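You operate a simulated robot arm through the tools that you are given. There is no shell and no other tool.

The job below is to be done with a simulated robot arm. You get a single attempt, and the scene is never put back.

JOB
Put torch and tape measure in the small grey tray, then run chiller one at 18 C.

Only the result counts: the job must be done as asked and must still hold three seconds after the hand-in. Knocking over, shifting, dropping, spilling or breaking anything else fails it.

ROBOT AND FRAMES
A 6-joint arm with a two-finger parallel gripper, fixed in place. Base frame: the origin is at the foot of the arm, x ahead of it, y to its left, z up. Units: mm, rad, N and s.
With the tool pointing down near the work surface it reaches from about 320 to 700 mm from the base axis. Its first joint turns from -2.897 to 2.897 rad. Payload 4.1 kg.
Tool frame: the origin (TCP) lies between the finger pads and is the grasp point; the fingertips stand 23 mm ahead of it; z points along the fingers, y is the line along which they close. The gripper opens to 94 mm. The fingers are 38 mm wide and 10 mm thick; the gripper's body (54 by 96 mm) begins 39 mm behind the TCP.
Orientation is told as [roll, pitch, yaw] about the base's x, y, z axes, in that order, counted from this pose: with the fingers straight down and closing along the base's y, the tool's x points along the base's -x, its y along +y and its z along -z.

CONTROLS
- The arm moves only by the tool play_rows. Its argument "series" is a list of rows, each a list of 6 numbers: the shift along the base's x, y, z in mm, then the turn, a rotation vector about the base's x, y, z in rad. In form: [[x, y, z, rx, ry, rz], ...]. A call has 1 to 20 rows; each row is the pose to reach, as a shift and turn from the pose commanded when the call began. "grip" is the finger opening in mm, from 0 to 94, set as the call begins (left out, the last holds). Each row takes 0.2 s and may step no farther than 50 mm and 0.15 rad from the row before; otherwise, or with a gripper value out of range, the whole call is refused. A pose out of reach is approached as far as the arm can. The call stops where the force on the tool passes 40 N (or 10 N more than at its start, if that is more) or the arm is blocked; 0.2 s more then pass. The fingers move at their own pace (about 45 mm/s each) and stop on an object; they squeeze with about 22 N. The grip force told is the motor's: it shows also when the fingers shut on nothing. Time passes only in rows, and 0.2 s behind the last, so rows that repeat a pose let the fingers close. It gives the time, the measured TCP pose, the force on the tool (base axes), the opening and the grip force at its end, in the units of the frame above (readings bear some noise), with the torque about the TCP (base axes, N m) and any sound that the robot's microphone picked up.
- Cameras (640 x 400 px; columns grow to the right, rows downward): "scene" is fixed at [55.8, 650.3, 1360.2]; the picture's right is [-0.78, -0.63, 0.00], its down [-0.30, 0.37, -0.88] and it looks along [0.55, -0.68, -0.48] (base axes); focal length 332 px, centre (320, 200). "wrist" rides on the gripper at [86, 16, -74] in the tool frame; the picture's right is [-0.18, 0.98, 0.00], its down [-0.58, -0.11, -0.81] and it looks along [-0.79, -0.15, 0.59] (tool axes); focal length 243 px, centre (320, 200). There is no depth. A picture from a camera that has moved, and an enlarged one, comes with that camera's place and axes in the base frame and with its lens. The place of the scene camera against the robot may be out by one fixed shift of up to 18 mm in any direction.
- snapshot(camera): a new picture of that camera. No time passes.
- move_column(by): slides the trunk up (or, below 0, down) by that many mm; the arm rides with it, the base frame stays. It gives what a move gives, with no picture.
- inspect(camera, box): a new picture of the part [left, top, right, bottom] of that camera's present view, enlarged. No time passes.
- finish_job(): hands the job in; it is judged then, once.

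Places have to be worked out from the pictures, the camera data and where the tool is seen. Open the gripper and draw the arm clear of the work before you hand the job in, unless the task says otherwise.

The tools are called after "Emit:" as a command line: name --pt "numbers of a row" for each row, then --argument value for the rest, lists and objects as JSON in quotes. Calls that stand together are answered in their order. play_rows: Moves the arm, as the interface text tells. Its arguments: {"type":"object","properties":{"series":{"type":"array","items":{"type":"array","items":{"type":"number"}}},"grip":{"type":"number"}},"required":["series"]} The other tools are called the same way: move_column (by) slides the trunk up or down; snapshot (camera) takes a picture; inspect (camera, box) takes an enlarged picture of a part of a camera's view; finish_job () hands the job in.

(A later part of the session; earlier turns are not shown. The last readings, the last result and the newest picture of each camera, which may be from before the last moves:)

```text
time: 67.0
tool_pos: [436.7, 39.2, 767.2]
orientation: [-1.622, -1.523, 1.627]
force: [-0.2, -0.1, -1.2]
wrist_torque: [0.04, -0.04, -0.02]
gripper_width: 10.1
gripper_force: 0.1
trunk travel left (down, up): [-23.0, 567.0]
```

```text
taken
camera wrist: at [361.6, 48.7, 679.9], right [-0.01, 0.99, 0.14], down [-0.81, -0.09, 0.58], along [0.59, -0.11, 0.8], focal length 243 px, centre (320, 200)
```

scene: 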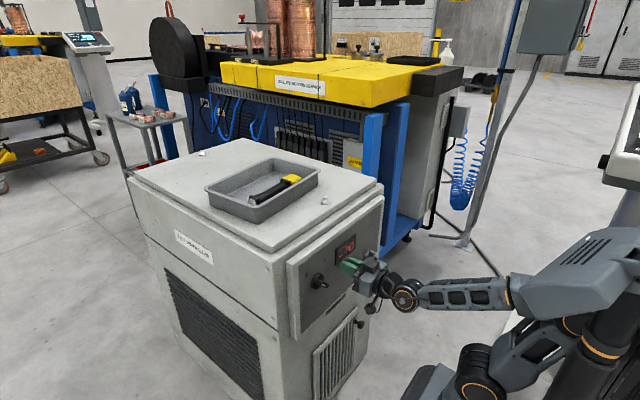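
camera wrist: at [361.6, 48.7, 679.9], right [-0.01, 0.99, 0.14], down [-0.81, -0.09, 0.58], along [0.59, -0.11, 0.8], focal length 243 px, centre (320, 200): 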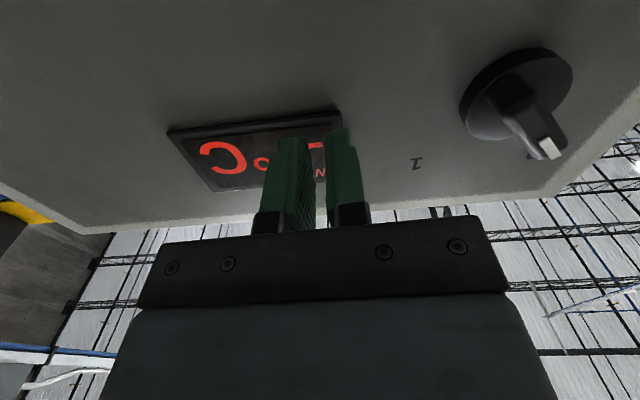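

The tool is level in front of the panel at (437,39,767), and the main switch and display are visible from below. I'll zoom in on the switch to locate its axis, handle and label.

Emit:
inspect --camera "wrist" --box '[400, 20, 640, 200]'

Emit:
inspect --camera "scene" --box '[285, 225, 405, 310]'

Emit:
inspect --camera "wrist" --box '[0, 0, 340, 200]'

```text
2.22 times, centred on (520, 110) of wrist
camera zoom: at [361.6, 48.7, 679.9], right [-0.01, 0.99, 0.14], down [-0.81, -0.09, 0.58], along [0.59, -0.11, 0.8], focal length 539 px, centre (-124, 400)
```

zoom: 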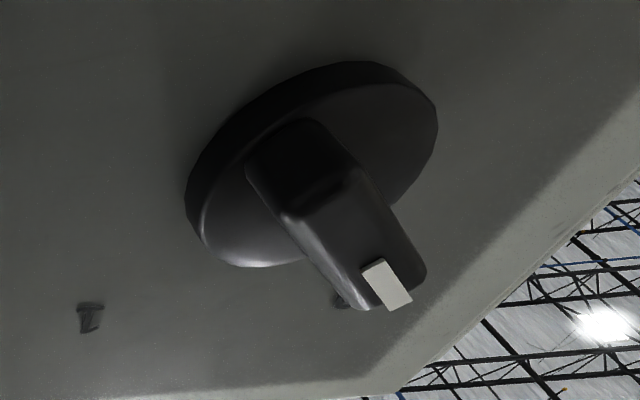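

```text
4.71 times, centred on (345, 268) of scene
camera zoom: at [55.8, 650.3, 1360.2], right [-0.78, -0.63, 0.0], down [-0.3, 0.37, -0.88], along [0.55, -0.68, -0.48], focal length 1561 px, centre (202, -118)
```

zoom: 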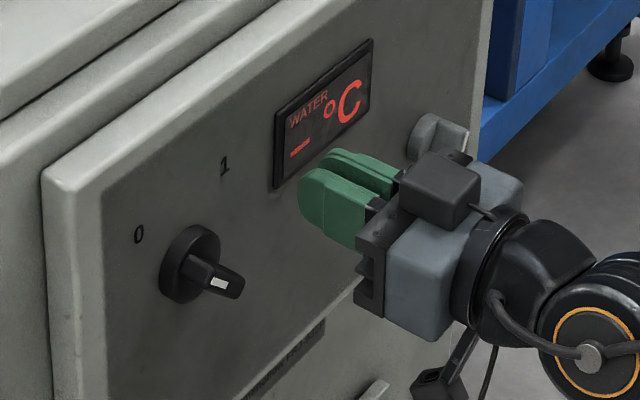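

```text
1.88 times, centred on (170, 100) of wrist
camera zoom: at [361.6, 48.7, 679.9], right [-0.01, 0.99, 0.14], down [-0.81, -0.09, 0.58], along [0.59, -0.11, 0.8], focal length 457 px, centre (602, 388)
```

zoom: 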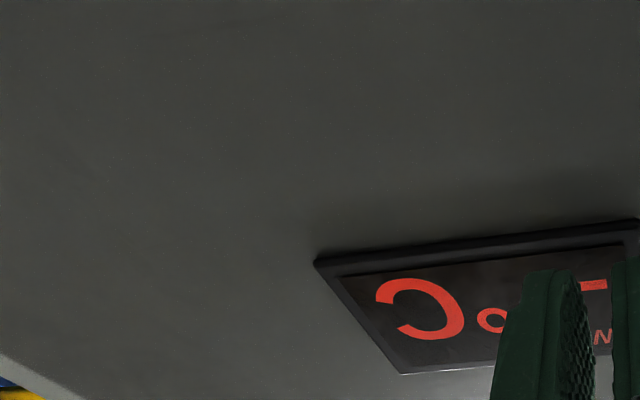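

The white pointer stripe triangulates to the front face at (444,141,768), with the axis near (y=136, z=760) and the pointer set toward "0". Turning it to "1" needs about +90° about x. I'll move in front of it, rolling the tool −45° to straddle the handle.

Emit:
play_rows --pt "0 20 -2 0 0 0" --pt "-4 40 -4 -0.12 0 0" --pt "-12 60 -5 -0.26 0 0" --pt "-20 80 -6 -0.4 0 0" --pt "-24 97 -7 -0.54 0 0" --pt "-24 97 -7 -0.66 0 0" --pt "-24 97 -7 -0.735 0 0" --grip 50

Emit:
snapshot --camera "wrist"

Emit:
inspect --camera "scene" --box '[265, 205, 425, 325]'

```text
time: 67.9
tool_pos: [424.0, 98.2, 763.9]
orientation: [-1.588, -1.223, 1.57]
force: [21.4, -32.3, -2.4]
wrist_torque: [-0.23, -0.01, -1.35]
gripper_width: 37.0
gripper_force: 0.0
trunk travel left (down, up): [-23.0, 567.0]
stopped in row 4: the force on the tool passed its limit at 51 N (the readings are from after the stop); the commanded pose is now the measured one
```

```text
taken
camera wrist: at [348.9, 84.6, 675.4], right [0.02, 0.99, -0.16], down [-0.81, 0.11, 0.58], along [0.59, 0.12, 0.8], focal length 243 px, centre (320, 200)
```

wrist: 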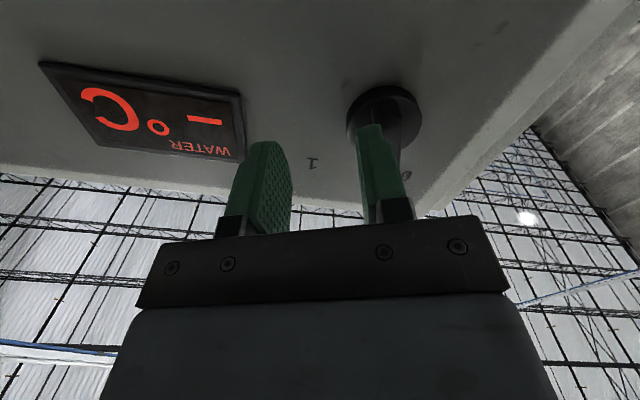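

```text
3.33 times, centred on (345, 265) of scene
camera zoom: at [55.8, 650.3, 1360.2], right [-0.78, -0.63, 0.0], down [-0.3, 0.37, -0.88], along [0.55, -0.68, -0.48], focal length 1105 px, centre (237, -17)
```

zoom: 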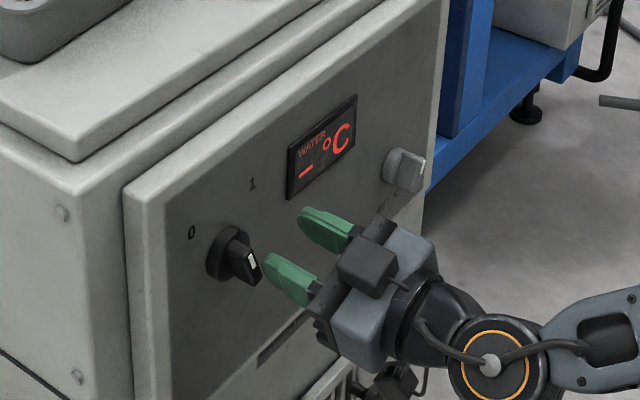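

I opened the fingers too early and one pushed against the handle. I'll back off toward −y and check the state of the switch.

Emit:
play_rows --pt "-2 -12 0 0 0 0" --pt "-4 -26 0 0 0 0" --pt "-4 -26 0 0 0 0" --grip 12

Emit:
inspect --camera "scene" --box '[295, 235, 365, 295]'

Emit:
snapshot --camera "wrist"

```text
time: 68.7
tool_pos: [419.3, 76.1, 762.3]
orientation: [-1.584, -1.219, 1.578]
force: [-0.1, 0.0, 1.2]
wrist_torque: [0.0, -0.02, 0.0]
gripper_width: 12.1
gripper_force: 0.0
trunk travel left (down, up): [-23.0, 567.0]
```

```text
6.67 times, centred on (330, 265) of scene
camera zoom: at [55.8, 650.3, 1360.2], right [-0.78, -0.63, 0.0], down [-0.3, 0.37, -0.88], along [0.55, -0.68, -0.48], focal length 2211 px, centre (253, -233)
```

zoom: 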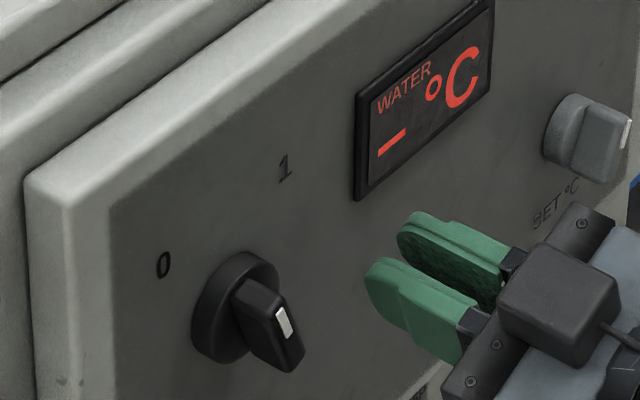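

```text
taken
camera wrist: at [344.3, 61.3, 676.2], right [0.01, 0.99, -0.17], down [-0.81, 0.1, 0.58], along [0.59, 0.13, 0.8], focal length 243 px, centre (320, 200)
```

wrist: 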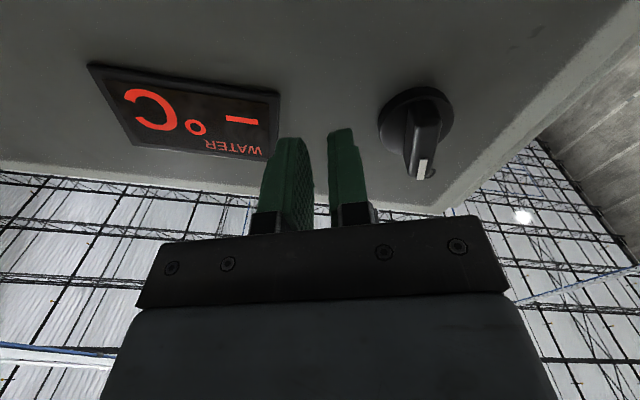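

The push turned the switch part-way toward "1" and it's still off, with nothing harmed. I'll zoom in to measure the handle's present angle.

Emit:
inspect --camera "wrist" --box '[350, 60, 490, 200]'

Emit:
inspect --camera "scene" --box '[305, 265, 340, 295]'

```text
2.86 times, centred on (420, 130) of wrist
camera zoom: at [344.3, 61.3, 676.2], right [0.01, 0.99, -0.17], down [-0.81, 0.1, 0.58], along [0.59, 0.13, 0.8], focal length 693 px, centre (34, 400)
```

zoom: 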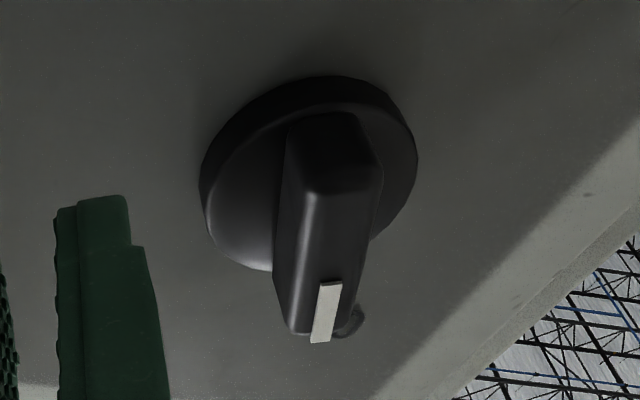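

```text
13.33 times, centred on (322, 280) of scene
camera zoom: at [55.8, 650.3, 1360.2], right [-0.78, -0.63, 0.0], down [-0.3, 0.37, -0.88], along [0.55, -0.68, -0.48], focal length 4422 px, centre (287, -867)
```

zoom: 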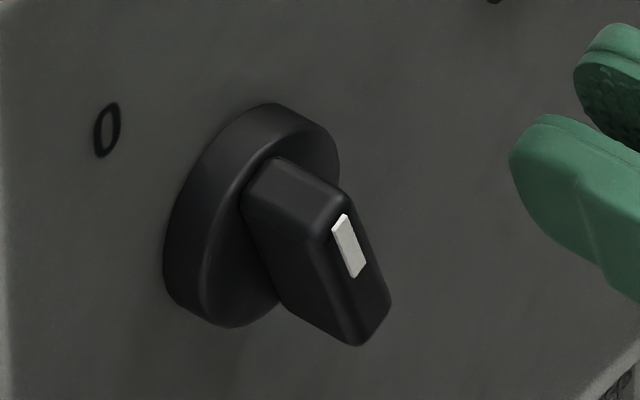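

The bar is about 34 × 12 mm, pointing roughly 20° left of vertical, with its axis at about (y=135, z=761.5). My tool roll of −20° already matches it. I'll move in front with the fingers closed, then open.

Emit:
play_rows --pt "-5 15 0 0 0 0" --pt "-8 35 0 0 0 0" --pt "-8 59 -1 0 0 0" --grip 12

Emit:
play_rows --pt "0 0 0 0 0 0" --pt "0 0 0 0 0 0" --pt "0 0 0 0 0 0" --grip 50

Emit:
snapshot --camera "wrist"

Emit:
inspect --camera "scene" --box '[285, 235, 385, 315]'

```text
time: 69.5
tool_pos: [410.8, 135.4, 762.5]
orientation: [-1.59, -1.217, 1.581]
force: [0.3, -0.8, -0.3]
wrist_torque: [0.0, 0.01, 0.03]
gripper_width: 12.0
gripper_force: 0.1
trunk travel left (down, up): [-23.0, 567.0]
```

```text
time: 70.3
tool_pos: [411.7, 135.2, 761.3]
orientation: [-1.59, -1.22, 1.582]
force: [0.3, -0.5, 0.1]
wrist_torque: [0.0, 0.03, 0.01]
gripper_width: 49.7
gripper_force: 0.0
trunk travel left (down, up): [-23.0, 567.0]
```

```text
taken
camera wrist: at [335.6, 120.6, 675.1], right [0.01, 0.99, -0.17], down [-0.81, 0.1, 0.58], along [0.59, 0.13, 0.8], focal length 243 px, centre (320, 200)
```

wrist: 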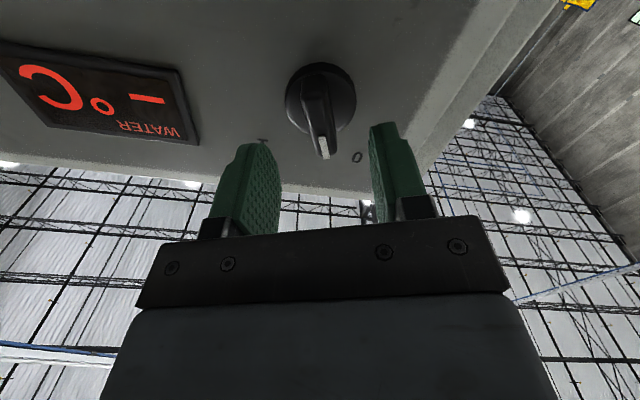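

```text
5.00 times, centred on (335, 275) of scene
camera zoom: at [55.8, 650.3, 1360.2], right [-0.78, -0.63, 0.0], down [-0.3, 0.37, -0.88], along [0.55, -0.68, -0.48], focal length 1658 px, centre (245, -175)
```

zoom: 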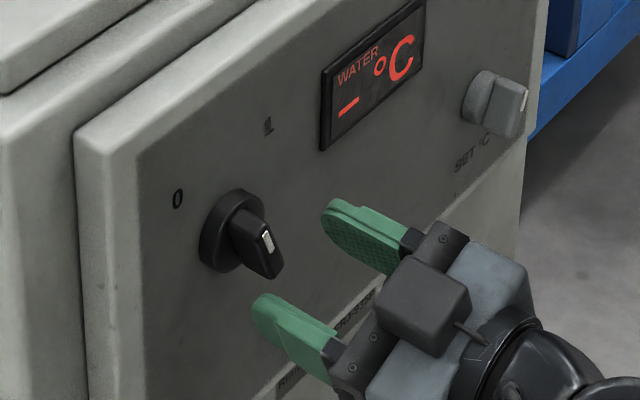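

The fingers straddle the handle with the axis centred. I'll advance 31 mm so the pads overlap the handle, then close on it.

Emit:
play_rows --pt "10 0 0 0 0 0" --pt "20 0 0 0 0 0" --pt "28 0 0 0 0 0" --pt "31 0 0 0 0 0" --grip 50

Emit:
play_rows --pt "0 0 0 0 0 0" --pt "0 0 0 0 0 0" --pt "0 0 0 0 0 0" --pt "0 0 0 0 0 0" --grip 4

Emit:
snapshot --camera "wrist"

Emit:
inspect --camera "scene" --box '[285, 235, 385, 315]'

```text
time: 71.3
tool_pos: [440.8, 135.7, 761.4]
orientation: [-1.587, -1.219, 1.581]
force: [-0.4, 0.2, 0.2]
wrist_torque: [0.0, 0.02, -0.02]
gripper_width: 50.0
gripper_force: 0.1
trunk travel left (down, up): [-23.0, 567.0]
```

```text
time: 72.3
tool_pos: [442.4, 136.1, 761.5]
orientation: [-1.589, -1.218, 1.582]
force: [1.2, 2.2, 0.9]
wrist_torque: [0.04, 0.2, 0.83]
gripper_width: 14.0
gripper_force: 44.4
trunk travel left (down, up): [-23.0, 567.0]
```

```text
taken
camera wrist: at [367.0, 121.0, 675.1], right [0.01, 0.99, -0.17], down [-0.81, 0.1, 0.58], along [0.59, 0.13, 0.8], focal length 243 px, centre (320, 200)
```

wrist: 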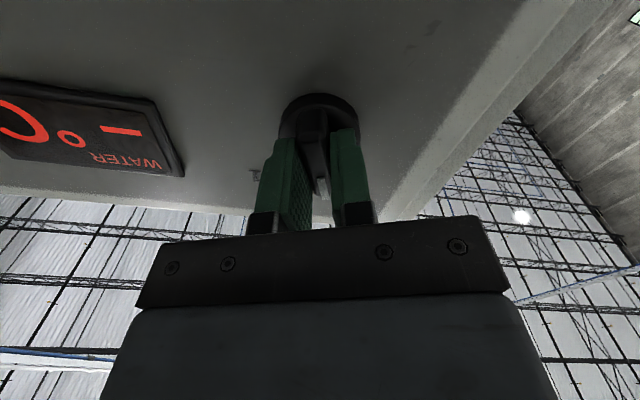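

```text
5.00 times, centred on (335, 275) of scene
camera zoom: at [55.8, 650.3, 1360.2], right [-0.78, -0.63, 0.0], down [-0.3, 0.37, -0.88], along [0.55, -0.68, -0.48], focal length 1658 px, centre (245, -175)
```

zoom: 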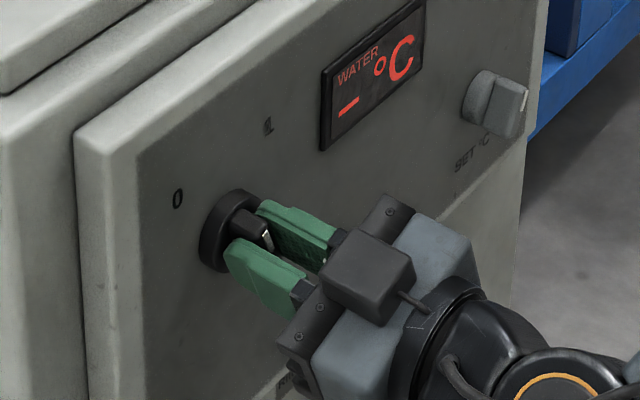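

The handle is firmly held at 14 mm. I'll rotate +0.6 rad about x toward "1" and check.

Emit:
play_rows --pt "0 0 0 0.1 0 0" --pt "0 0 0 0.2 0 0" --pt "0 0 0 0.3 0 0" --pt "0 0 0 0.4 0 0" --pt "0 0 0 0.5 0 0" --pt "0 0 0 0.6 0 0"

Emit:
inspect --camera "scene" --box '[285, 235, 385, 315]'

Emit:
snapshot --camera "wrist"

```text
time: 73.7
tool_pos: [442.6, 134.0, 761.9]
orientation: [1.585, -1.319, -1.594]
force: [12.0, -3.8, 11.6]
wrist_torque: [-0.02, 0.51, 0.91]
gripper_width: 14.0
gripper_force: 45.0
trunk travel left (down, up): [-23.0, 567.0]
```

```text
5.00 times, centred on (335, 275) of scene
camera zoom: at [55.8, 650.3, 1360.2], right [-0.78, -0.63, 0.0], down [-0.3, 0.37, -0.88], along [0.55, -0.68, -0.48], focal length 1658 px, centre (245, -175)
```

zoom: 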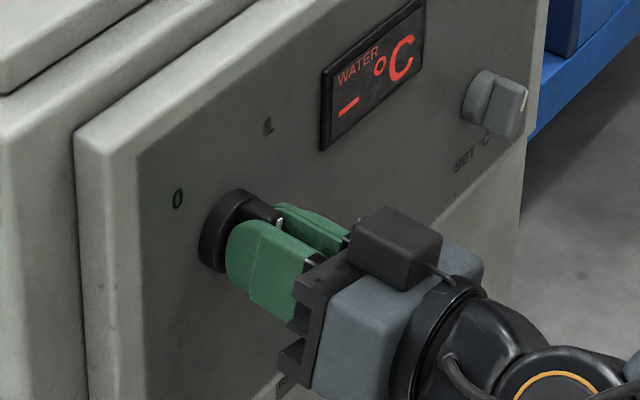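

```text
taken
camera wrist: at [367.2, 171.9, 682.4], right [0.01, 0.91, 0.42], down [-0.81, -0.24, 0.53], along [0.59, -0.35, 0.73], focal length 243 px, centre (320, 200)
```

wrist: 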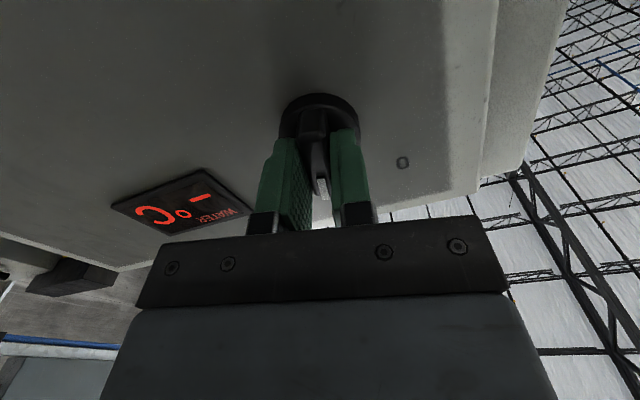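

The switch is turning with the tool, now about 14° past vertical, and the side load is small. I'll continue another 0.5 rad toward "1".

Emit:
play_rows --pt "0 0 1 0.1 0 0" --pt "0 0 1 0.2 0 0" --pt "0 0 1 0.3 0 0" --pt "0 0 1 0.4 0 0" --pt "0 0 1 0.48 0 0"

Emit:
inspect --camera "scene" --box '[285, 225, 385, 315]'

```text
time: 74.9
tool_pos: [441.7, 133.1, 760.6]
orientation: [1.537, -0.888, -1.569]
force: [34.1, -16.0, -6.3]
wrist_torque: [-0.04, -0.58, 0.32]
gripper_width: 14.3
gripper_force: 45.2
out of reach, approached as far as the arm can: row 5
trunk travel left (down, up): [-23.0, 567.0]
stopped in row 5: the force on the tool passed its limit at 51 N (the readings are from after the stop); the commanded pose is now the measured one
```

```text
4.44 times, centred on (335, 270) of scene
camera zoom: at [55.8, 650.3, 1360.2], right [-0.78, -0.63, 0.0], down [-0.3, 0.37, -0.88], along [0.55, -0.68, -0.48], focal length 1474 px, centre (253, -111)
```

zoom: 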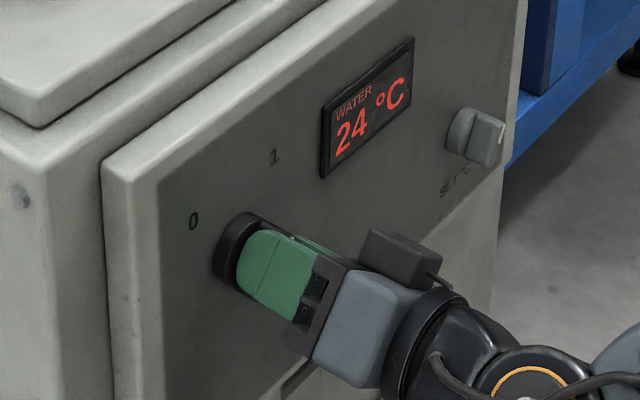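

The display now reads 24 °C, so the chiller is switched on with the handle about 40° toward "1". I'll release the handle and back straight out.

Emit:
play_rows --pt "0 0 0 0 0 0" --pt "0 0 0 0 0 0" --pt "0 0 0 0 0 0" --grip 50

Emit:
play_rows --pt "-10 0 0 0 0 0" --pt "-20 0 0 0 0 0" --pt "-29 0 0 0 0 0"

Emit:
inspect --camera "scene" --box '[285, 225, 405, 315]'

Emit:
snapshot --camera "wrist"

```text
time: 75.7
tool_pos: [440.4, 135.7, 763.8]
orientation: [1.545, -0.89, -1.568]
force: [0.0, 0.1, -0.3]
wrist_torque: [-0.01, -0.01, -0.01]
gripper_width: 50.0
gripper_force: 0.0
trunk travel left (down, up): [-23.0, 567.0]
```

```text
time: 76.5
tool_pos: [409.7, 137.0, 761.8]
orientation: [1.545, -0.889, -1.568]
force: [-0.3, -0.1, 0.4]
wrist_torque: [-0.01, 0.0, 0.01]
gripper_width: 49.9
gripper_force: 0.0
trunk travel left (down, up): [-23.0, 567.0]
```

```text
4.44 times, centred on (345, 270) of scene
camera zoom: at [55.8, 650.3, 1360.2], right [-0.78, -0.63, 0.0], down [-0.3, 0.37, -0.88], along [0.55, -0.68, -0.48], focal length 1474 px, centre (209, -111)
```

zoom: 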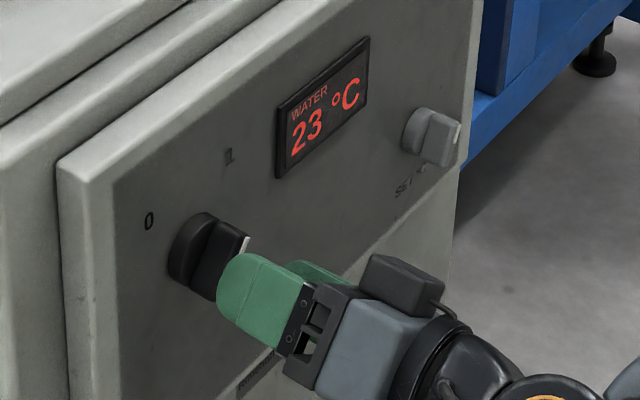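

```text
taken
camera wrist: at [334.6, 204.3, 707.2], right [0.02, 0.65, 0.76], down [-0.81, -0.44, 0.4], along [0.59, -0.62, 0.51], focal length 243 px, centre (320, 200)
```

wrist: 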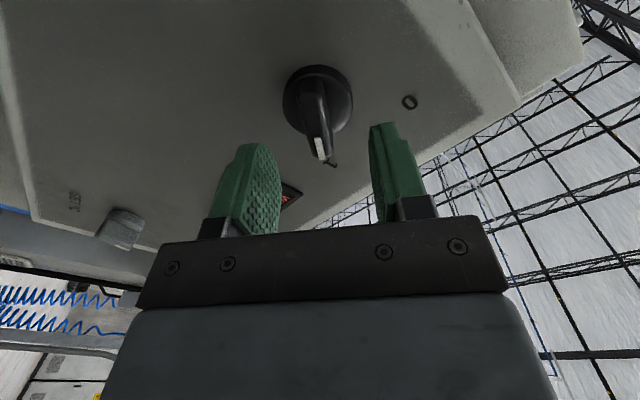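

The display dropped to 23 °C, so it shows the actual water temperature, and the set-point comes from the SET knob. I'll close the fingers and move along in front of the panel toward the SET knob, levelling the roll on the way.

Emit:
play_rows --pt "0 -18 0 -0.1 0 0" --pt "2 -36 -2 -0.2 0 0" --pt "10 -56 -4 -0.32 0 0" --pt "20 -76 -8 -0.44 0 0" --pt "28 -98 -12 -0.56 0 0" --pt "32 -120 -16 -0.683 0 0" --pt "34 -150 -25 -0.683 0 0" --pt "34 -175 -40 -0.683 0 0" --grip 12

Emit:
inspect --camera "scene" --box '[285, 225, 405, 315]'

Emit:
snapshot --camera "wrist"

```text
time: 78.3
tool_pos: [440.9, 19.3, 745.9]
orientation: [-0.69, -1.566, 0.66]
force: [-0.5, -0.9, -0.5]
wrist_torque: [0.01, 0.02, 0.01]
gripper_width: 12.3
gripper_force: 0.0
out of reach, approached as far as the arm can: row 7, 8
trunk travel left (down, up): [-23.0, 567.0]
```

```text
4.44 times, centred on (345, 270) of scene
camera zoom: at [55.8, 650.3, 1360.2], right [-0.78, -0.63, 0.0], down [-0.3, 0.37, -0.88], along [0.55, -0.68, -0.48], focal length 1474 px, centre (209, -111)
```

zoom: 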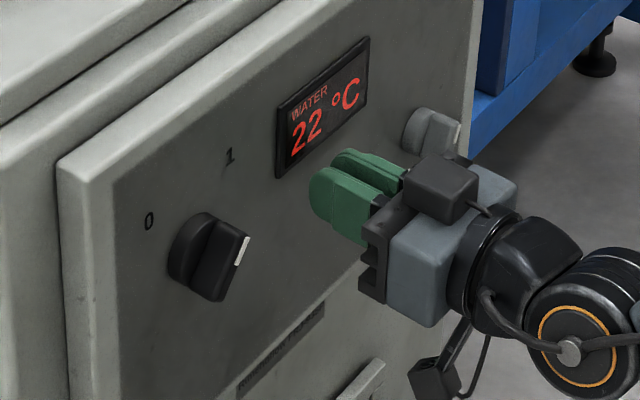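

```text
taken
camera wrist: at [365.3, 36.7, 660.3], right [0.03, 0.98, 0.18], down [-0.81, -0.08, 0.58], along [0.59, -0.16, 0.79], focal length 243 px, centre (320, 200)
```

wrist: 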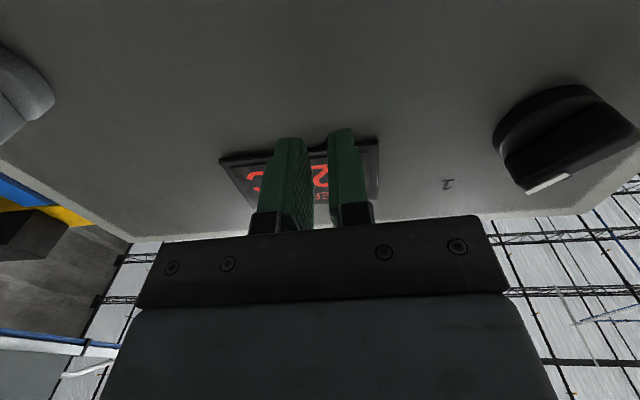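

The water is at 22 °C and falling. The wrist's bend limit blocks a level tool lower down, so I'll lower the trunk the last 23 mm, pitch the tool about 20° nose-down, and move to look at the SET knob.

Emit:
move_column --by -22

Emit:
play_rows --pt "-3 -8 4 0 0.09 0" --pt "-6 -20 6 0 0.18 0" --pt "-8 -35 4 0 0.27 0" --pt "-10 -55 0 0 0.35 0" --pt "-11 -75 -6 0 0.35 0"

Emit:
snapshot --camera "wrist"

Emit:
inspect --camera "scene" --box '[285, 225, 405, 315]'

```text
time: 79.0
tool_pos: [440.5, 18.9, 724.6]
orientation: [-0.654, -1.568, 0.628]
force: [-0.9, -0.5, -0.5]
wrist_torque: [0.03, 0.0, 0.01]
gripper_width: 12.3
gripper_force: 0.1
trunk travel left (down, up): [-1.0, 589.0]
```

```text
time: 80.2
tool_pos: [431.7, -40.5, 709.1]
orientation: [-0.028, -1.172, -0.007]
force: [-0.2, -0.8, 0.4]
wrist_torque: [0.02, -0.03, 0.0]
gripper_width: 11.9
gripper_force: 0.2
out of reach, approached as far as the arm can: row 3, 4, 5
trunk travel left (down, up): [-1.0, 589.0]
```

```text
taken
camera wrist: at [328.6, -22.8, 657.6], right [0.11, 0.98, 0.16], down [-0.52, -0.08, 0.85], along [0.85, -0.17, 0.5], focal length 243 px, centre (320, 200)
```

wrist: 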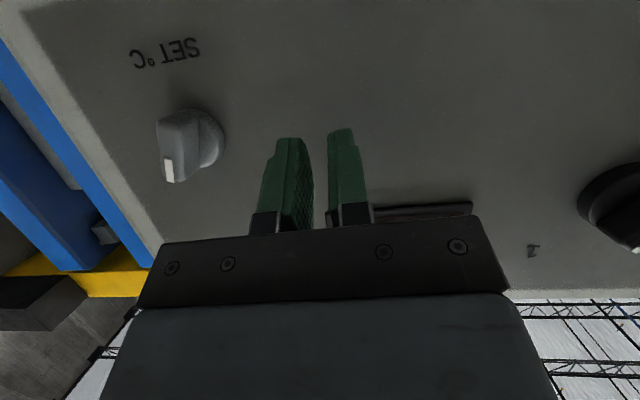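

```text
4.44 times, centred on (345, 270) of scene
camera zoom: at [55.8, 650.3, 1360.2], right [-0.78, -0.63, 0.0], down [-0.3, 0.37, -0.88], along [0.55, -0.68, -0.48], focal length 1474 px, centre (209, -111)
```

zoom: 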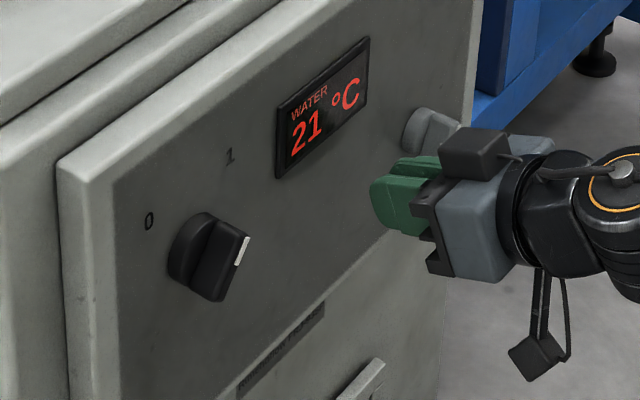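

Near this pose the tool lines up with the forearm, which stalls the wrist, but I can see the SET knob well. I'll zoom in on it to find its pointer and any scale.

Emit:
inspect --camera "wrist" --box '[110, 20, 260, 210]'

Emit:
inspect --camera "scene" --box '[350, 240, 390, 280]'

```text
2.11 times, centred on (185, 115) of wrist
camera zoom: at [328.6, -22.8, 657.6], right [0.11, 0.98, 0.16], down [-0.52, -0.08, 0.85], along [0.85, -0.17, 0.5], focal length 511 px, centre (604, 379)
```

zoom: 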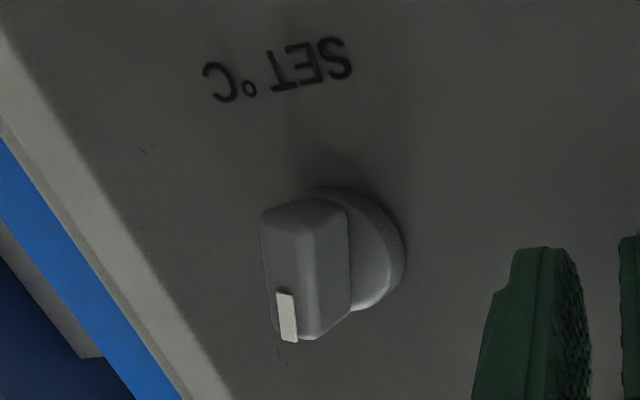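

```text
10.00 times, centred on (370, 260) of scene
camera zoom: at [55.8, 650.3, 1360.2], right [-0.78, -0.63, 0.0], down [-0.3, 0.37, -0.88], along [0.55, -0.68, -0.48], focal length 3316 px, centre (-180, -400)
```

zoom: 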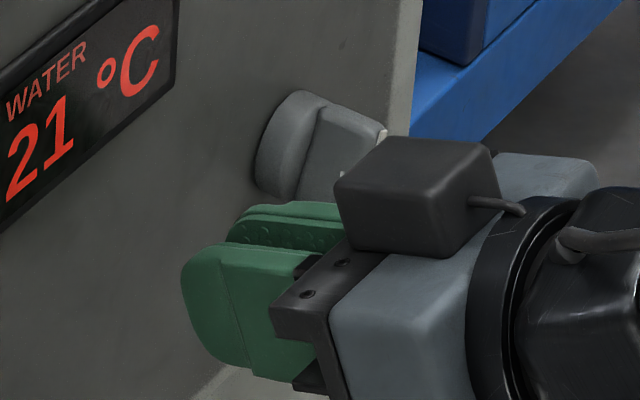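

The SET pointer is near vertical, about 20° to the −y side, with its axis near (y=−124, z=691) and no number scale. I'll ease the nose-down angle, roll +0.34 rad to match the handle, and move to a pre-grasp point in front of it.

Emit:
play_rows --pt "-2 -10 2 0.03 -0.07 0" --pt "-5 -25 1 0.08 -0.14 -0.003" --pt "-12 -42 -3 0.16 -0.14 -0.011" --pt "-19 -58 -8 0.25 -0.14 -0.0175" --pt "-21 -72 -13 0.34 -0.14 -0.024" --pt "-21 -84 -18 0.34 -0.14 -0.024" --grip 12

Emit:
snapshot --camera "wrist"

Emit:
inspect --camera "scene" --box '[285, 225, 405, 315]'

```text
time: 81.6
tool_pos: [407.0, -124.6, 694.3]
orientation: [1.008, -1.174, -0.998]
force: [0.3, -0.5, -0.5]
wrist_torque: [-0.02, 0.02, 0.01]
gripper_width: 12.0
gripper_force: 0.0
out of reach, approached as far as the arm can: row 1
trunk travel left (down, up): [-1.0, 589.0]
```

```text
taken
camera wrist: at [314.9, -85.1, 636.1], right [0.07, 0.87, 0.49], down [-0.67, -0.33, 0.67], along [0.74, -0.37, 0.56], focal length 243 px, centre (320, 200)
```

wrist: 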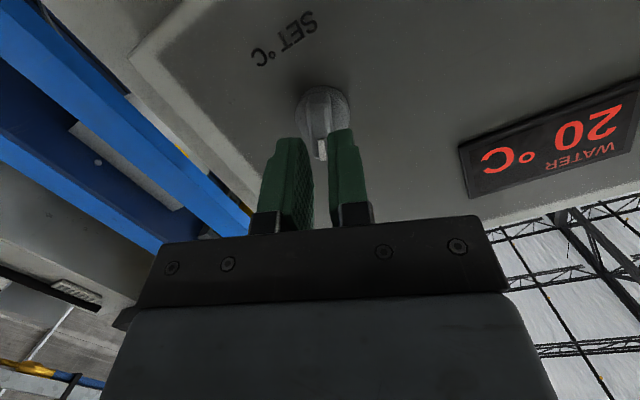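

```text
4.44 times, centred on (345, 270) of scene
camera zoom: at [55.8, 650.3, 1360.2], right [-0.78, -0.63, 0.0], down [-0.3, 0.37, -0.88], along [0.55, -0.68, -0.48], focal length 1474 px, centre (209, -111)
```

zoom: 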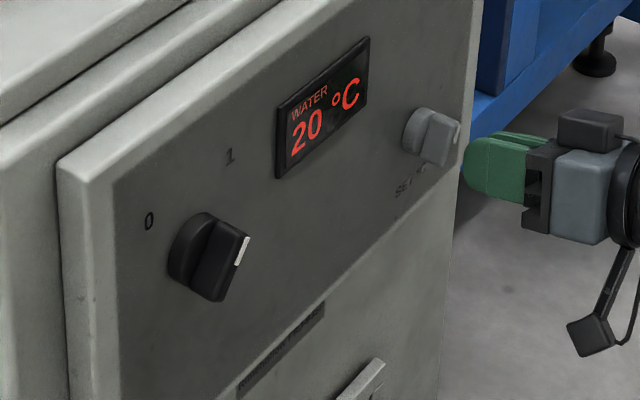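

Reached the pre-grasp point, and the water reads 20 °C. I'll hold still a few seconds to see where it settles, and zoom in on the knob.

Emit:
play_rows --pt "0 0 0 0 0 0" --pt "0 0 0 0 0 0" --pt "0 0 0 0 0 0" --pt "0 0 0 0 0 0" --pt "0 0 0 0 0 0" --pt "0 0 0 0 0 0" --pt "0 0 0 0 0 0" --pt "0 0 0 0 0 0" --pt "0 0 0 0 0 0" --pt "0 0 0 0 0 0" --pt "0 0 0 0 0 0" --pt "0 0 0 0 0 0" --pt "0 0 0 0 0 0" --pt "0 0 0 0 0 0" --pt "0 0 0 0 0 0" --pt "0 0 0 0 0 0" --pt "0 0 0 0 0 0" --pt "0 0 0 0 0 0" --pt "0 0 0 0 0 0" --pt "0 0 0 0 0 0"

Emit:
inspect --camera "wrist" --box '[240, 60, 400, 200]'

Emit:
inspect --camera "scene" --box '[330, 230, 390, 280]'

```text
time: 85.8
tool_pos: [406.3, -124.6, 694.7]
orientation: [1.004, -1.175, -0.998]
force: [-0.6, 0.5, 0.2]
wrist_torque: [-0.02, 0.02, -0.05]
gripper_width: 12.1
gripper_force: 0.0
trunk travel left (down, up): [-1.0, 589.0]
```

```text
2.86 times, centred on (320, 130) of wrist
camera zoom: at [315.1, -85.1, 636.0], right [0.07, 0.87, 0.49], down [-0.67, -0.33, 0.67], along [0.74, -0.37, 0.56], focal length 693 px, centre (320, 400)
```

zoom: 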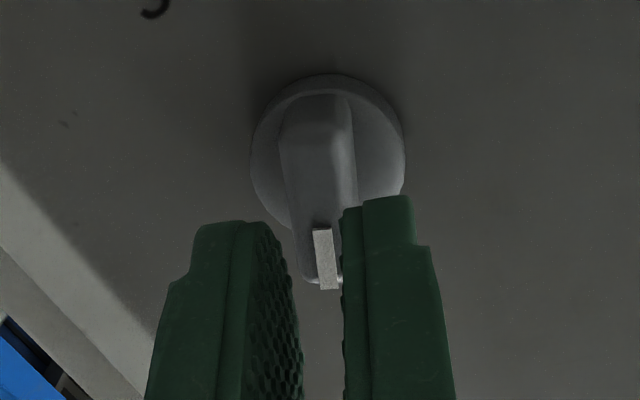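

```text
8.00 times, centred on (360, 255) of scene
camera zoom: at [55.8, 650.3, 1360.2], right [-0.78, -0.63, 0.0], down [-0.3, 0.37, -0.88], along [0.55, -0.68, -0.48], focal length 2653 px, centre (0, -240)
```

zoom: 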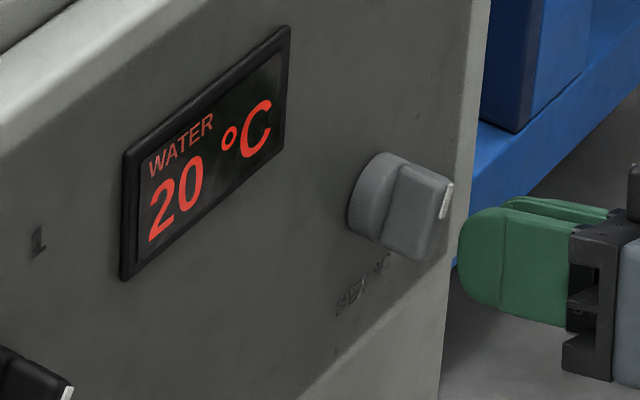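

The water has settled at 20 °C, so the present set-point is about 20 and I must turn it down by 2. I'll open the fingers, align with the axis at z≈690 and advance onto the SET handle.

Emit:
play_rows --pt "0 0 -2 0 0 0" --pt "0 -0.5 -4.5 0 0 0" --pt "0 -0.5 -4.5 0 0 0" --pt "0 -0.5 -4.5 0 0 0" --grip 46

Emit:
play_rows --pt "10 0 0 0 0 0" --pt "20 0 0 0 0 0" --pt "28 0 0 0 0 0" --pt "33 0 0 0 0 0"

Emit:
snapshot --camera "wrist"

```text
time: 86.8
tool_pos: [408.0, -125.8, 690.6]
orientation: [1.003, -1.176, -0.996]
force: [-0.3, 0.6, -0.4]
wrist_torque: [0.04, -0.01, 0.07]
gripper_width: 46.1
gripper_force: 0.1
trunk travel left (down, up): [-1.0, 589.0]
```

```text
time: 87.8
tool_pos: [442.0, -124.4, 690.5]
orientation: [1.005, -1.174, -0.995]
force: [0.4, 0.2, -0.2]
wrist_torque: [0.0, 0.03, 0.04]
gripper_width: 46.0
gripper_force: 0.0
trunk travel left (down, up): [-1.0, 589.0]
```

```text
taken
camera wrist: at [349.2, -86.0, 631.7], right [0.07, 0.87, 0.49], down [-0.67, -0.33, 0.67], along [0.74, -0.37, 0.56], focal length 243 px, centre (320, 200)
```

wrist: 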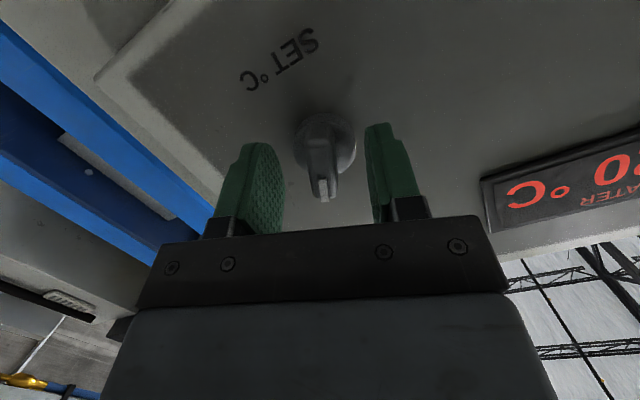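

The handle is centred between the fingers with no contact. I'll close on it and let a little time pass to see whether the reading changes.

Emit:
play_rows --pt "0 0 0 0 0 0" --pt "0 0 0 0 0 0" --pt "0 0 0 0 0 0" --pt "0 0 0 0 0 0" --pt "0 0 0 0 0 0" --pt "0 0 0 0 0 0" --pt "0 0 0 0 0 0" --grip 4

Emit:
inspect --camera "scene" --box '[330, 230, 390, 280]'

Emit:
inspect --camera "wrist" --box '[240, 60, 400, 200]'

```text
time: 89.4
tool_pos: [440.6, -124.8, 690.9]
orientation: [1.004, -1.175, -0.995]
force: [0.1, 8.0, -0.1]
wrist_torque: [0.01, -0.07, 1.05]
gripper_width: 14.3
gripper_force: 44.5
trunk travel left (down, up): [-1.0, 589.0]
```

```text
8.00 times, centred on (360, 255) of scene
camera zoom: at [55.8, 650.3, 1360.2], right [-0.78, -0.63, 0.0], down [-0.3, 0.37, -0.88], along [0.55, -0.68, -0.48], focal length 2653 px, centre (0, -240)
```

zoom: 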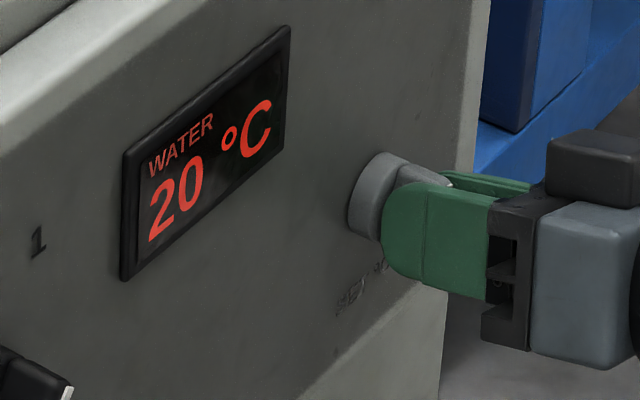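

```text
2.86 times, centred on (320, 130) of wrist
camera zoom: at [349.2, -85.4, 631.8], right [0.06, 0.87, 0.49], down [-0.67, -0.33, 0.67], along [0.74, -0.37, 0.56], focal length 693 px, centre (320, 400)
```

zoom: 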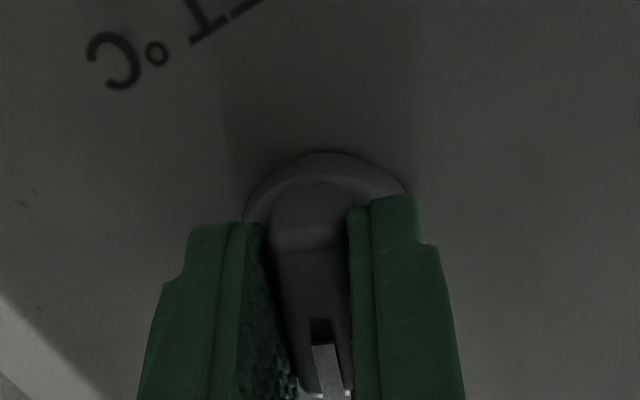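

The SET handle is gripped and the water still reads 20 °C. I'll turn it −0.2 rad about x, counter-clockwise seen from the front, and wait for the reading.

Emit:
play_rows --pt "0 0 0 -0.05 0 0" --pt "0 0 0 -0.1 0 0" --pt "0 0 0 -0.15 0 0" --pt "0 0 0 -0.2 0 0" --pt "0 0 0 -0.2 0 0" --pt "0 0 0 -0.2 0 0" --pt "0 0 0 -0.2 0 0" --pt "0 0 0 -0.2 0 0" --pt "0 0 0 -0.2 0 0" --pt "0 0 0 -0.2 0 0" --pt "0 0 0 -0.2 0 0" --pt "0 0 0 -0.2 0 0" --pt "0 0 0 -0.2 0 0" --pt "0 0 0 -0.2 0 0" --pt "0 0 0 -0.2 0 0" --pt "0 0 0 -0.2 0 0"

Emit:
inspect --camera "scene" --box '[330, 230, 390, 280]'

```text
time: 92.8
tool_pos: [439.9, -125.0, 689.6]
orientation: [0.553, -1.318, -0.567]
force: [-0.5, 7.3, -7.8]
wrist_torque: [0.02, 0.15, 0.97]
gripper_width: 14.1
gripper_force: 44.6
trunk travel left (down, up): [-1.0, 589.0]
```

```text
8.00 times, centred on (360, 255) of scene
camera zoom: at [55.8, 650.3, 1360.2], right [-0.78, -0.63, 0.0], down [-0.3, 0.37, -0.88], along [0.55, -0.68, -0.48], focal length 2653 px, centre (0, -240)
```

zoom: 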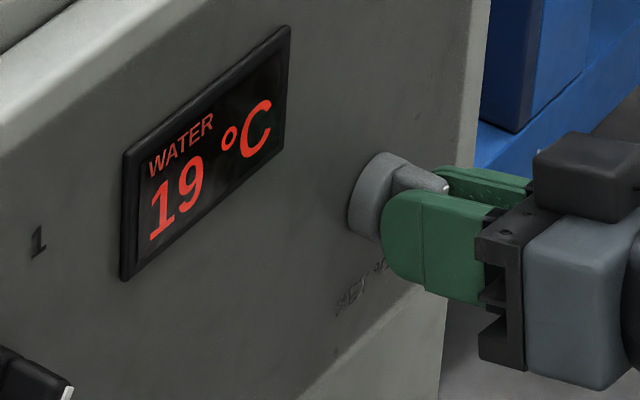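

Counter-clockwise lowers the set-point; the water reads 19 °C. I'll wait another few seconds to see whether it's settled.

Emit:
play_rows --pt "0 0 0 0 0 0" --pt "0 0 0 0 0 0" --pt "0 0 0 0 0 0" --pt "0 0 0 0 0 0" --pt "0 0 0 0 0 0" --pt "0 0 0 0 0 0" --pt "0 0 0 0 0 0" --pt "0 0 0 0 0 0" --pt "0 0 0 0 0 0" --pt "0 0 0 0 0 0" --pt "0 0 0 0 0 0" --pt "0 0 0 0 0 0" --pt "0 0 0 0 0 0" --pt "0 0 0 0 0 0" --pt "0 0 0 0 0 0"

Emit:
inspect --camera "scene" --box '[330, 230, 390, 280]'

```text
time: 96.0
tool_pos: [441.8, -124.1, 690.4]
orientation: [0.556, -1.317, -0.567]
force: [-2.1, 4.8, -7.8]
wrist_torque: [0.0, 0.01, 0.96]
gripper_width: 14.5
gripper_force: 44.5
trunk travel left (down, up): [-1.0, 589.0]
```

```text
8.00 times, centred on (360, 255) of scene
camera zoom: at [55.8, 650.3, 1360.2], right [-0.78, -0.63, 0.0], down [-0.3, 0.37, -0.88], along [0.55, -0.68, -0.48], focal length 2653 px, centre (0, -240)
```

zoom: 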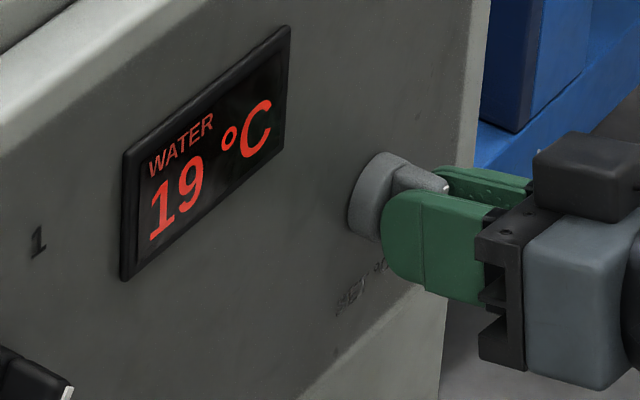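

It's settled at 19 °C for the −0.2 rad turn. I'll turn a further −0.1 rad and wait.

Emit:
play_rows --pt "0 0 0 -0.05 0 0" --pt "0 0 0 -0.1 0 0" --pt "0 0 0 -0.1 0 0" --pt "0 0 0 -0.1 0 0" --pt "0 0 0 -0.1 0 0" --pt "0 0 0 -0.1 0 0" --pt "0 0 0 -0.1 0 0" --pt "0 0 0 -0.1 0 0" --pt "0 0 0 -0.1 0 0" --pt "0 0 0 -0.1 0 0" --pt "0 0 0 -0.1 0 0" --pt "0 0 0 -0.1 0 0" --pt "0 0 0 -0.1 0 0" --pt "0 0 0 -0.1 0 0" --pt "0 0 0 -0.1 0 0" --pt "0 0 0 -0.1 0 0" --pt "0 0 0 -0.1 0 0" --pt "0 0 0 -0.1 0 0"

Emit:
inspect --camera "scene" --box '[330, 230, 390, 280]'

```text
time: 99.8
tool_pos: [441.2, -124.8, 690.8]
orientation: [0.151, -1.353, -0.175]
force: [2.9, 2.5, -12.1]
wrist_torque: [0.05, 0.07, 0.94]
gripper_width: 14.2
gripper_force: 44.9
trunk travel left (down, up): [-1.0, 589.0]
```

```text
8.00 times, centred on (360, 255) of scene
camera zoom: at [55.8, 650.3, 1360.2], right [-0.78, -0.63, 0.0], down [-0.3, 0.37, -0.88], along [0.55, -0.68, -0.48], focal length 2653 px, centre (0, -240)
```

zoom: 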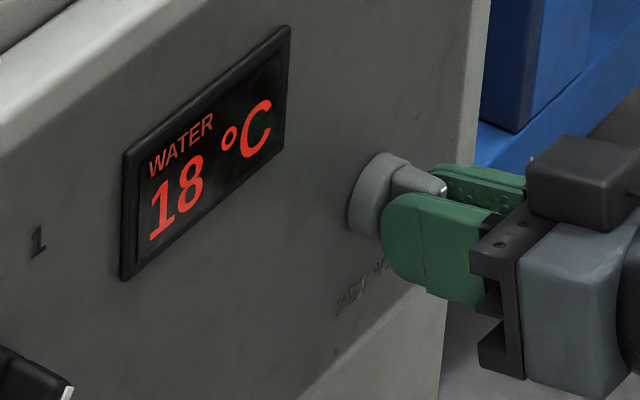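

The display reads 18 °C after −0.3 rad in total. To centre the knob within the 18 band I'll probe a bit further, −0.06 rad more, and see if it changes.

Emit:
play_rows --pt "0 0 0 -0.03 0 0" --pt "0 0 0 -0.06 0 0" --pt "0 0 0 -0.06 0 0" --pt "0 0 0 -0.06 0 0" --pt "0 0 0 -0.06 0 0" --pt "0 0 0 -0.06 0 0" --pt "0 0 0 -0.06 0 0" --pt "0 0 0 -0.06 0 0" --pt "0 0 0 -0.06 0 0" --pt "0 0 0 -0.06 0 0" --pt "0 0 0 -0.06 0 0" --pt "0 0 0 -0.06 0 0" --pt "0 0 0 -0.06 0 0" --pt "0 0 0 -0.06 0 0" --pt "0 0 0 -0.06 0 0" --pt "0 0 0 -0.06 0 0"

Emit:
inspect --camera "scene" --box '[330, 230, 390, 280]'

```text
time: 103.2
tool_pos: [441.1, -124.2, 690.1]
orientation: [-0.131, -1.356, 0.099]
force: [-4.1, 7.7, -17.3]
wrist_torque: [0.03, 0.51, 0.98]
gripper_width: 14.1
gripper_force: 45.1
trunk travel left (down, up): [-1.0, 589.0]
```

```text
8.00 times, centred on (360, 255) of scene
camera zoom: at [55.8, 650.3, 1360.2], right [-0.78, -0.63, 0.0], down [-0.3, 0.37, -0.88], along [0.55, -0.68, -0.48], focal length 2653 px, centre (0, -240)
```

zoom: 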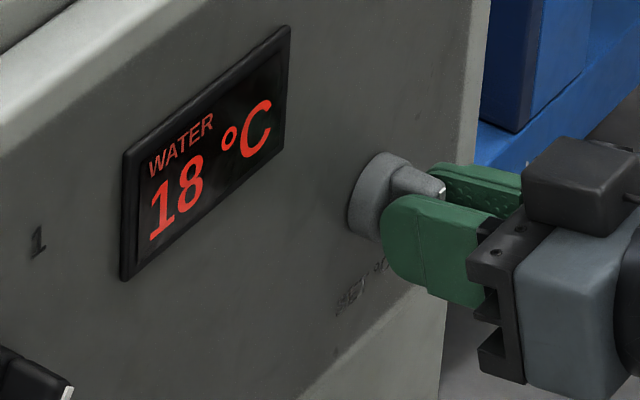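

Still 18 °C at −0.36 rad. I'll probe another −0.06 rad to find the lower edge of the band.

Emit:
play_rows --pt "0 0 0 -0.03 0 0" --pt "0 0 0 -0.06 0 0" --pt "0 0 0 -0.06 0 0" --pt "0 0 0 -0.06 0 0" --pt "0 0 0 -0.06 0 0" --pt "0 0 0 -0.06 0 0" --pt "0 0 0 -0.06 0 0" --pt "0 0 0 -0.06 0 0" --pt "0 0 0 -0.06 0 0" --pt "0 0 0 -0.06 0 0" --pt "0 0 0 -0.06 0 0" --pt "0 0 0 -0.06 0 0" --pt "0 0 0 -0.06 0 0" --pt "0 0 0 -0.06 0 0" --pt "0 0 0 -0.06 0 0" --pt "0 0 0 -0.06 0 0"

Emit:
inspect --camera "scene" --box '[330, 230, 390, 280]'

```text
time: 106.6
tool_pos: [440.7, -124.6, 690.4]
orientation: [-0.399, -1.345, 0.361]
force: [-1.4, 1.4, -13.7]
wrist_torque: [0.0, 0.2, 0.87]
gripper_width: 14.2
gripper_force: 45.0
trunk travel left (down, up): [-1.0, 589.0]
```

```text
8.00 times, centred on (360, 255) of scene
camera zoom: at [55.8, 650.3, 1360.2], right [-0.78, -0.63, 0.0], down [-0.3, 0.37, -0.88], along [0.55, -0.68, -0.48], focal length 2653 px, centre (0, -240)
```

zoom: 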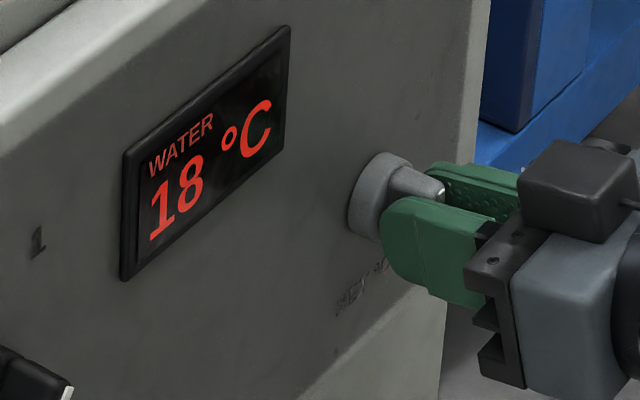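

Still 18 °C at −0.42 rad. One more probe of −0.06 rad.

Emit:
play_rows --pt "0 0 0 -0.03 0 0" --pt "0 0 0 -0.06 0 0" --pt "0 0 0 -0.06 0 0" --pt "0 0 0 -0.06 0 0" --pt "0 0 0 -0.06 0 0" --pt "0 0 0 -0.06 0 0" --pt "0 0 0 -0.06 0 0" --pt "0 0 0 -0.06 0 0" --pt "0 0 0 -0.06 0 0" --pt "0 0 0 -0.06 0 0" --pt "0 0 0 -0.06 0 0" --pt "0 0 0 -0.06 0 0" --pt "0 0 0 -0.06 0 0" --pt "0 0 0 -0.06 0 0" --pt "0 0 0 -0.06 0 0" --pt "0 0 0 -0.06 0 0"

Emit:
inspect --camera "scene" --box '[330, 230, 390, 280]'

```text
time: 110.0
tool_pos: [441.3, -124.9, 691.7]
orientation: [-0.623, -1.315, 0.579]
force: [-6.0, 1.6, -13.8]
wrist_torque: [0.01, 0.34, 0.9]
gripper_width: 14.2
gripper_force: 45.0
trunk travel left (down, up): [-1.0, 589.0]
```

```text
8.00 times, centred on (360, 255) of scene
camera zoom: at [55.8, 650.3, 1360.2], right [-0.78, -0.63, 0.0], down [-0.3, 0.37, -0.88], along [0.55, -0.68, -0.48], focal length 2653 px, centre (0, -240)
```

zoom: 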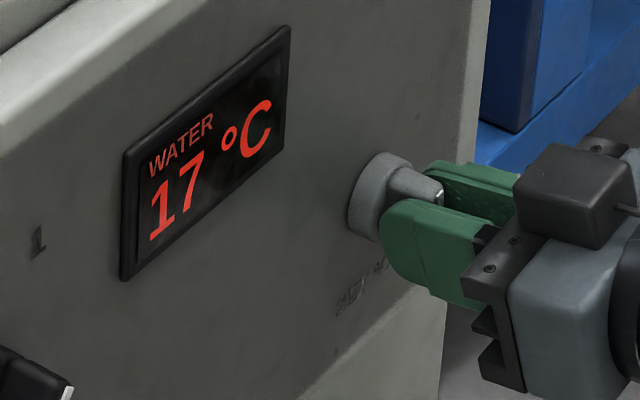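

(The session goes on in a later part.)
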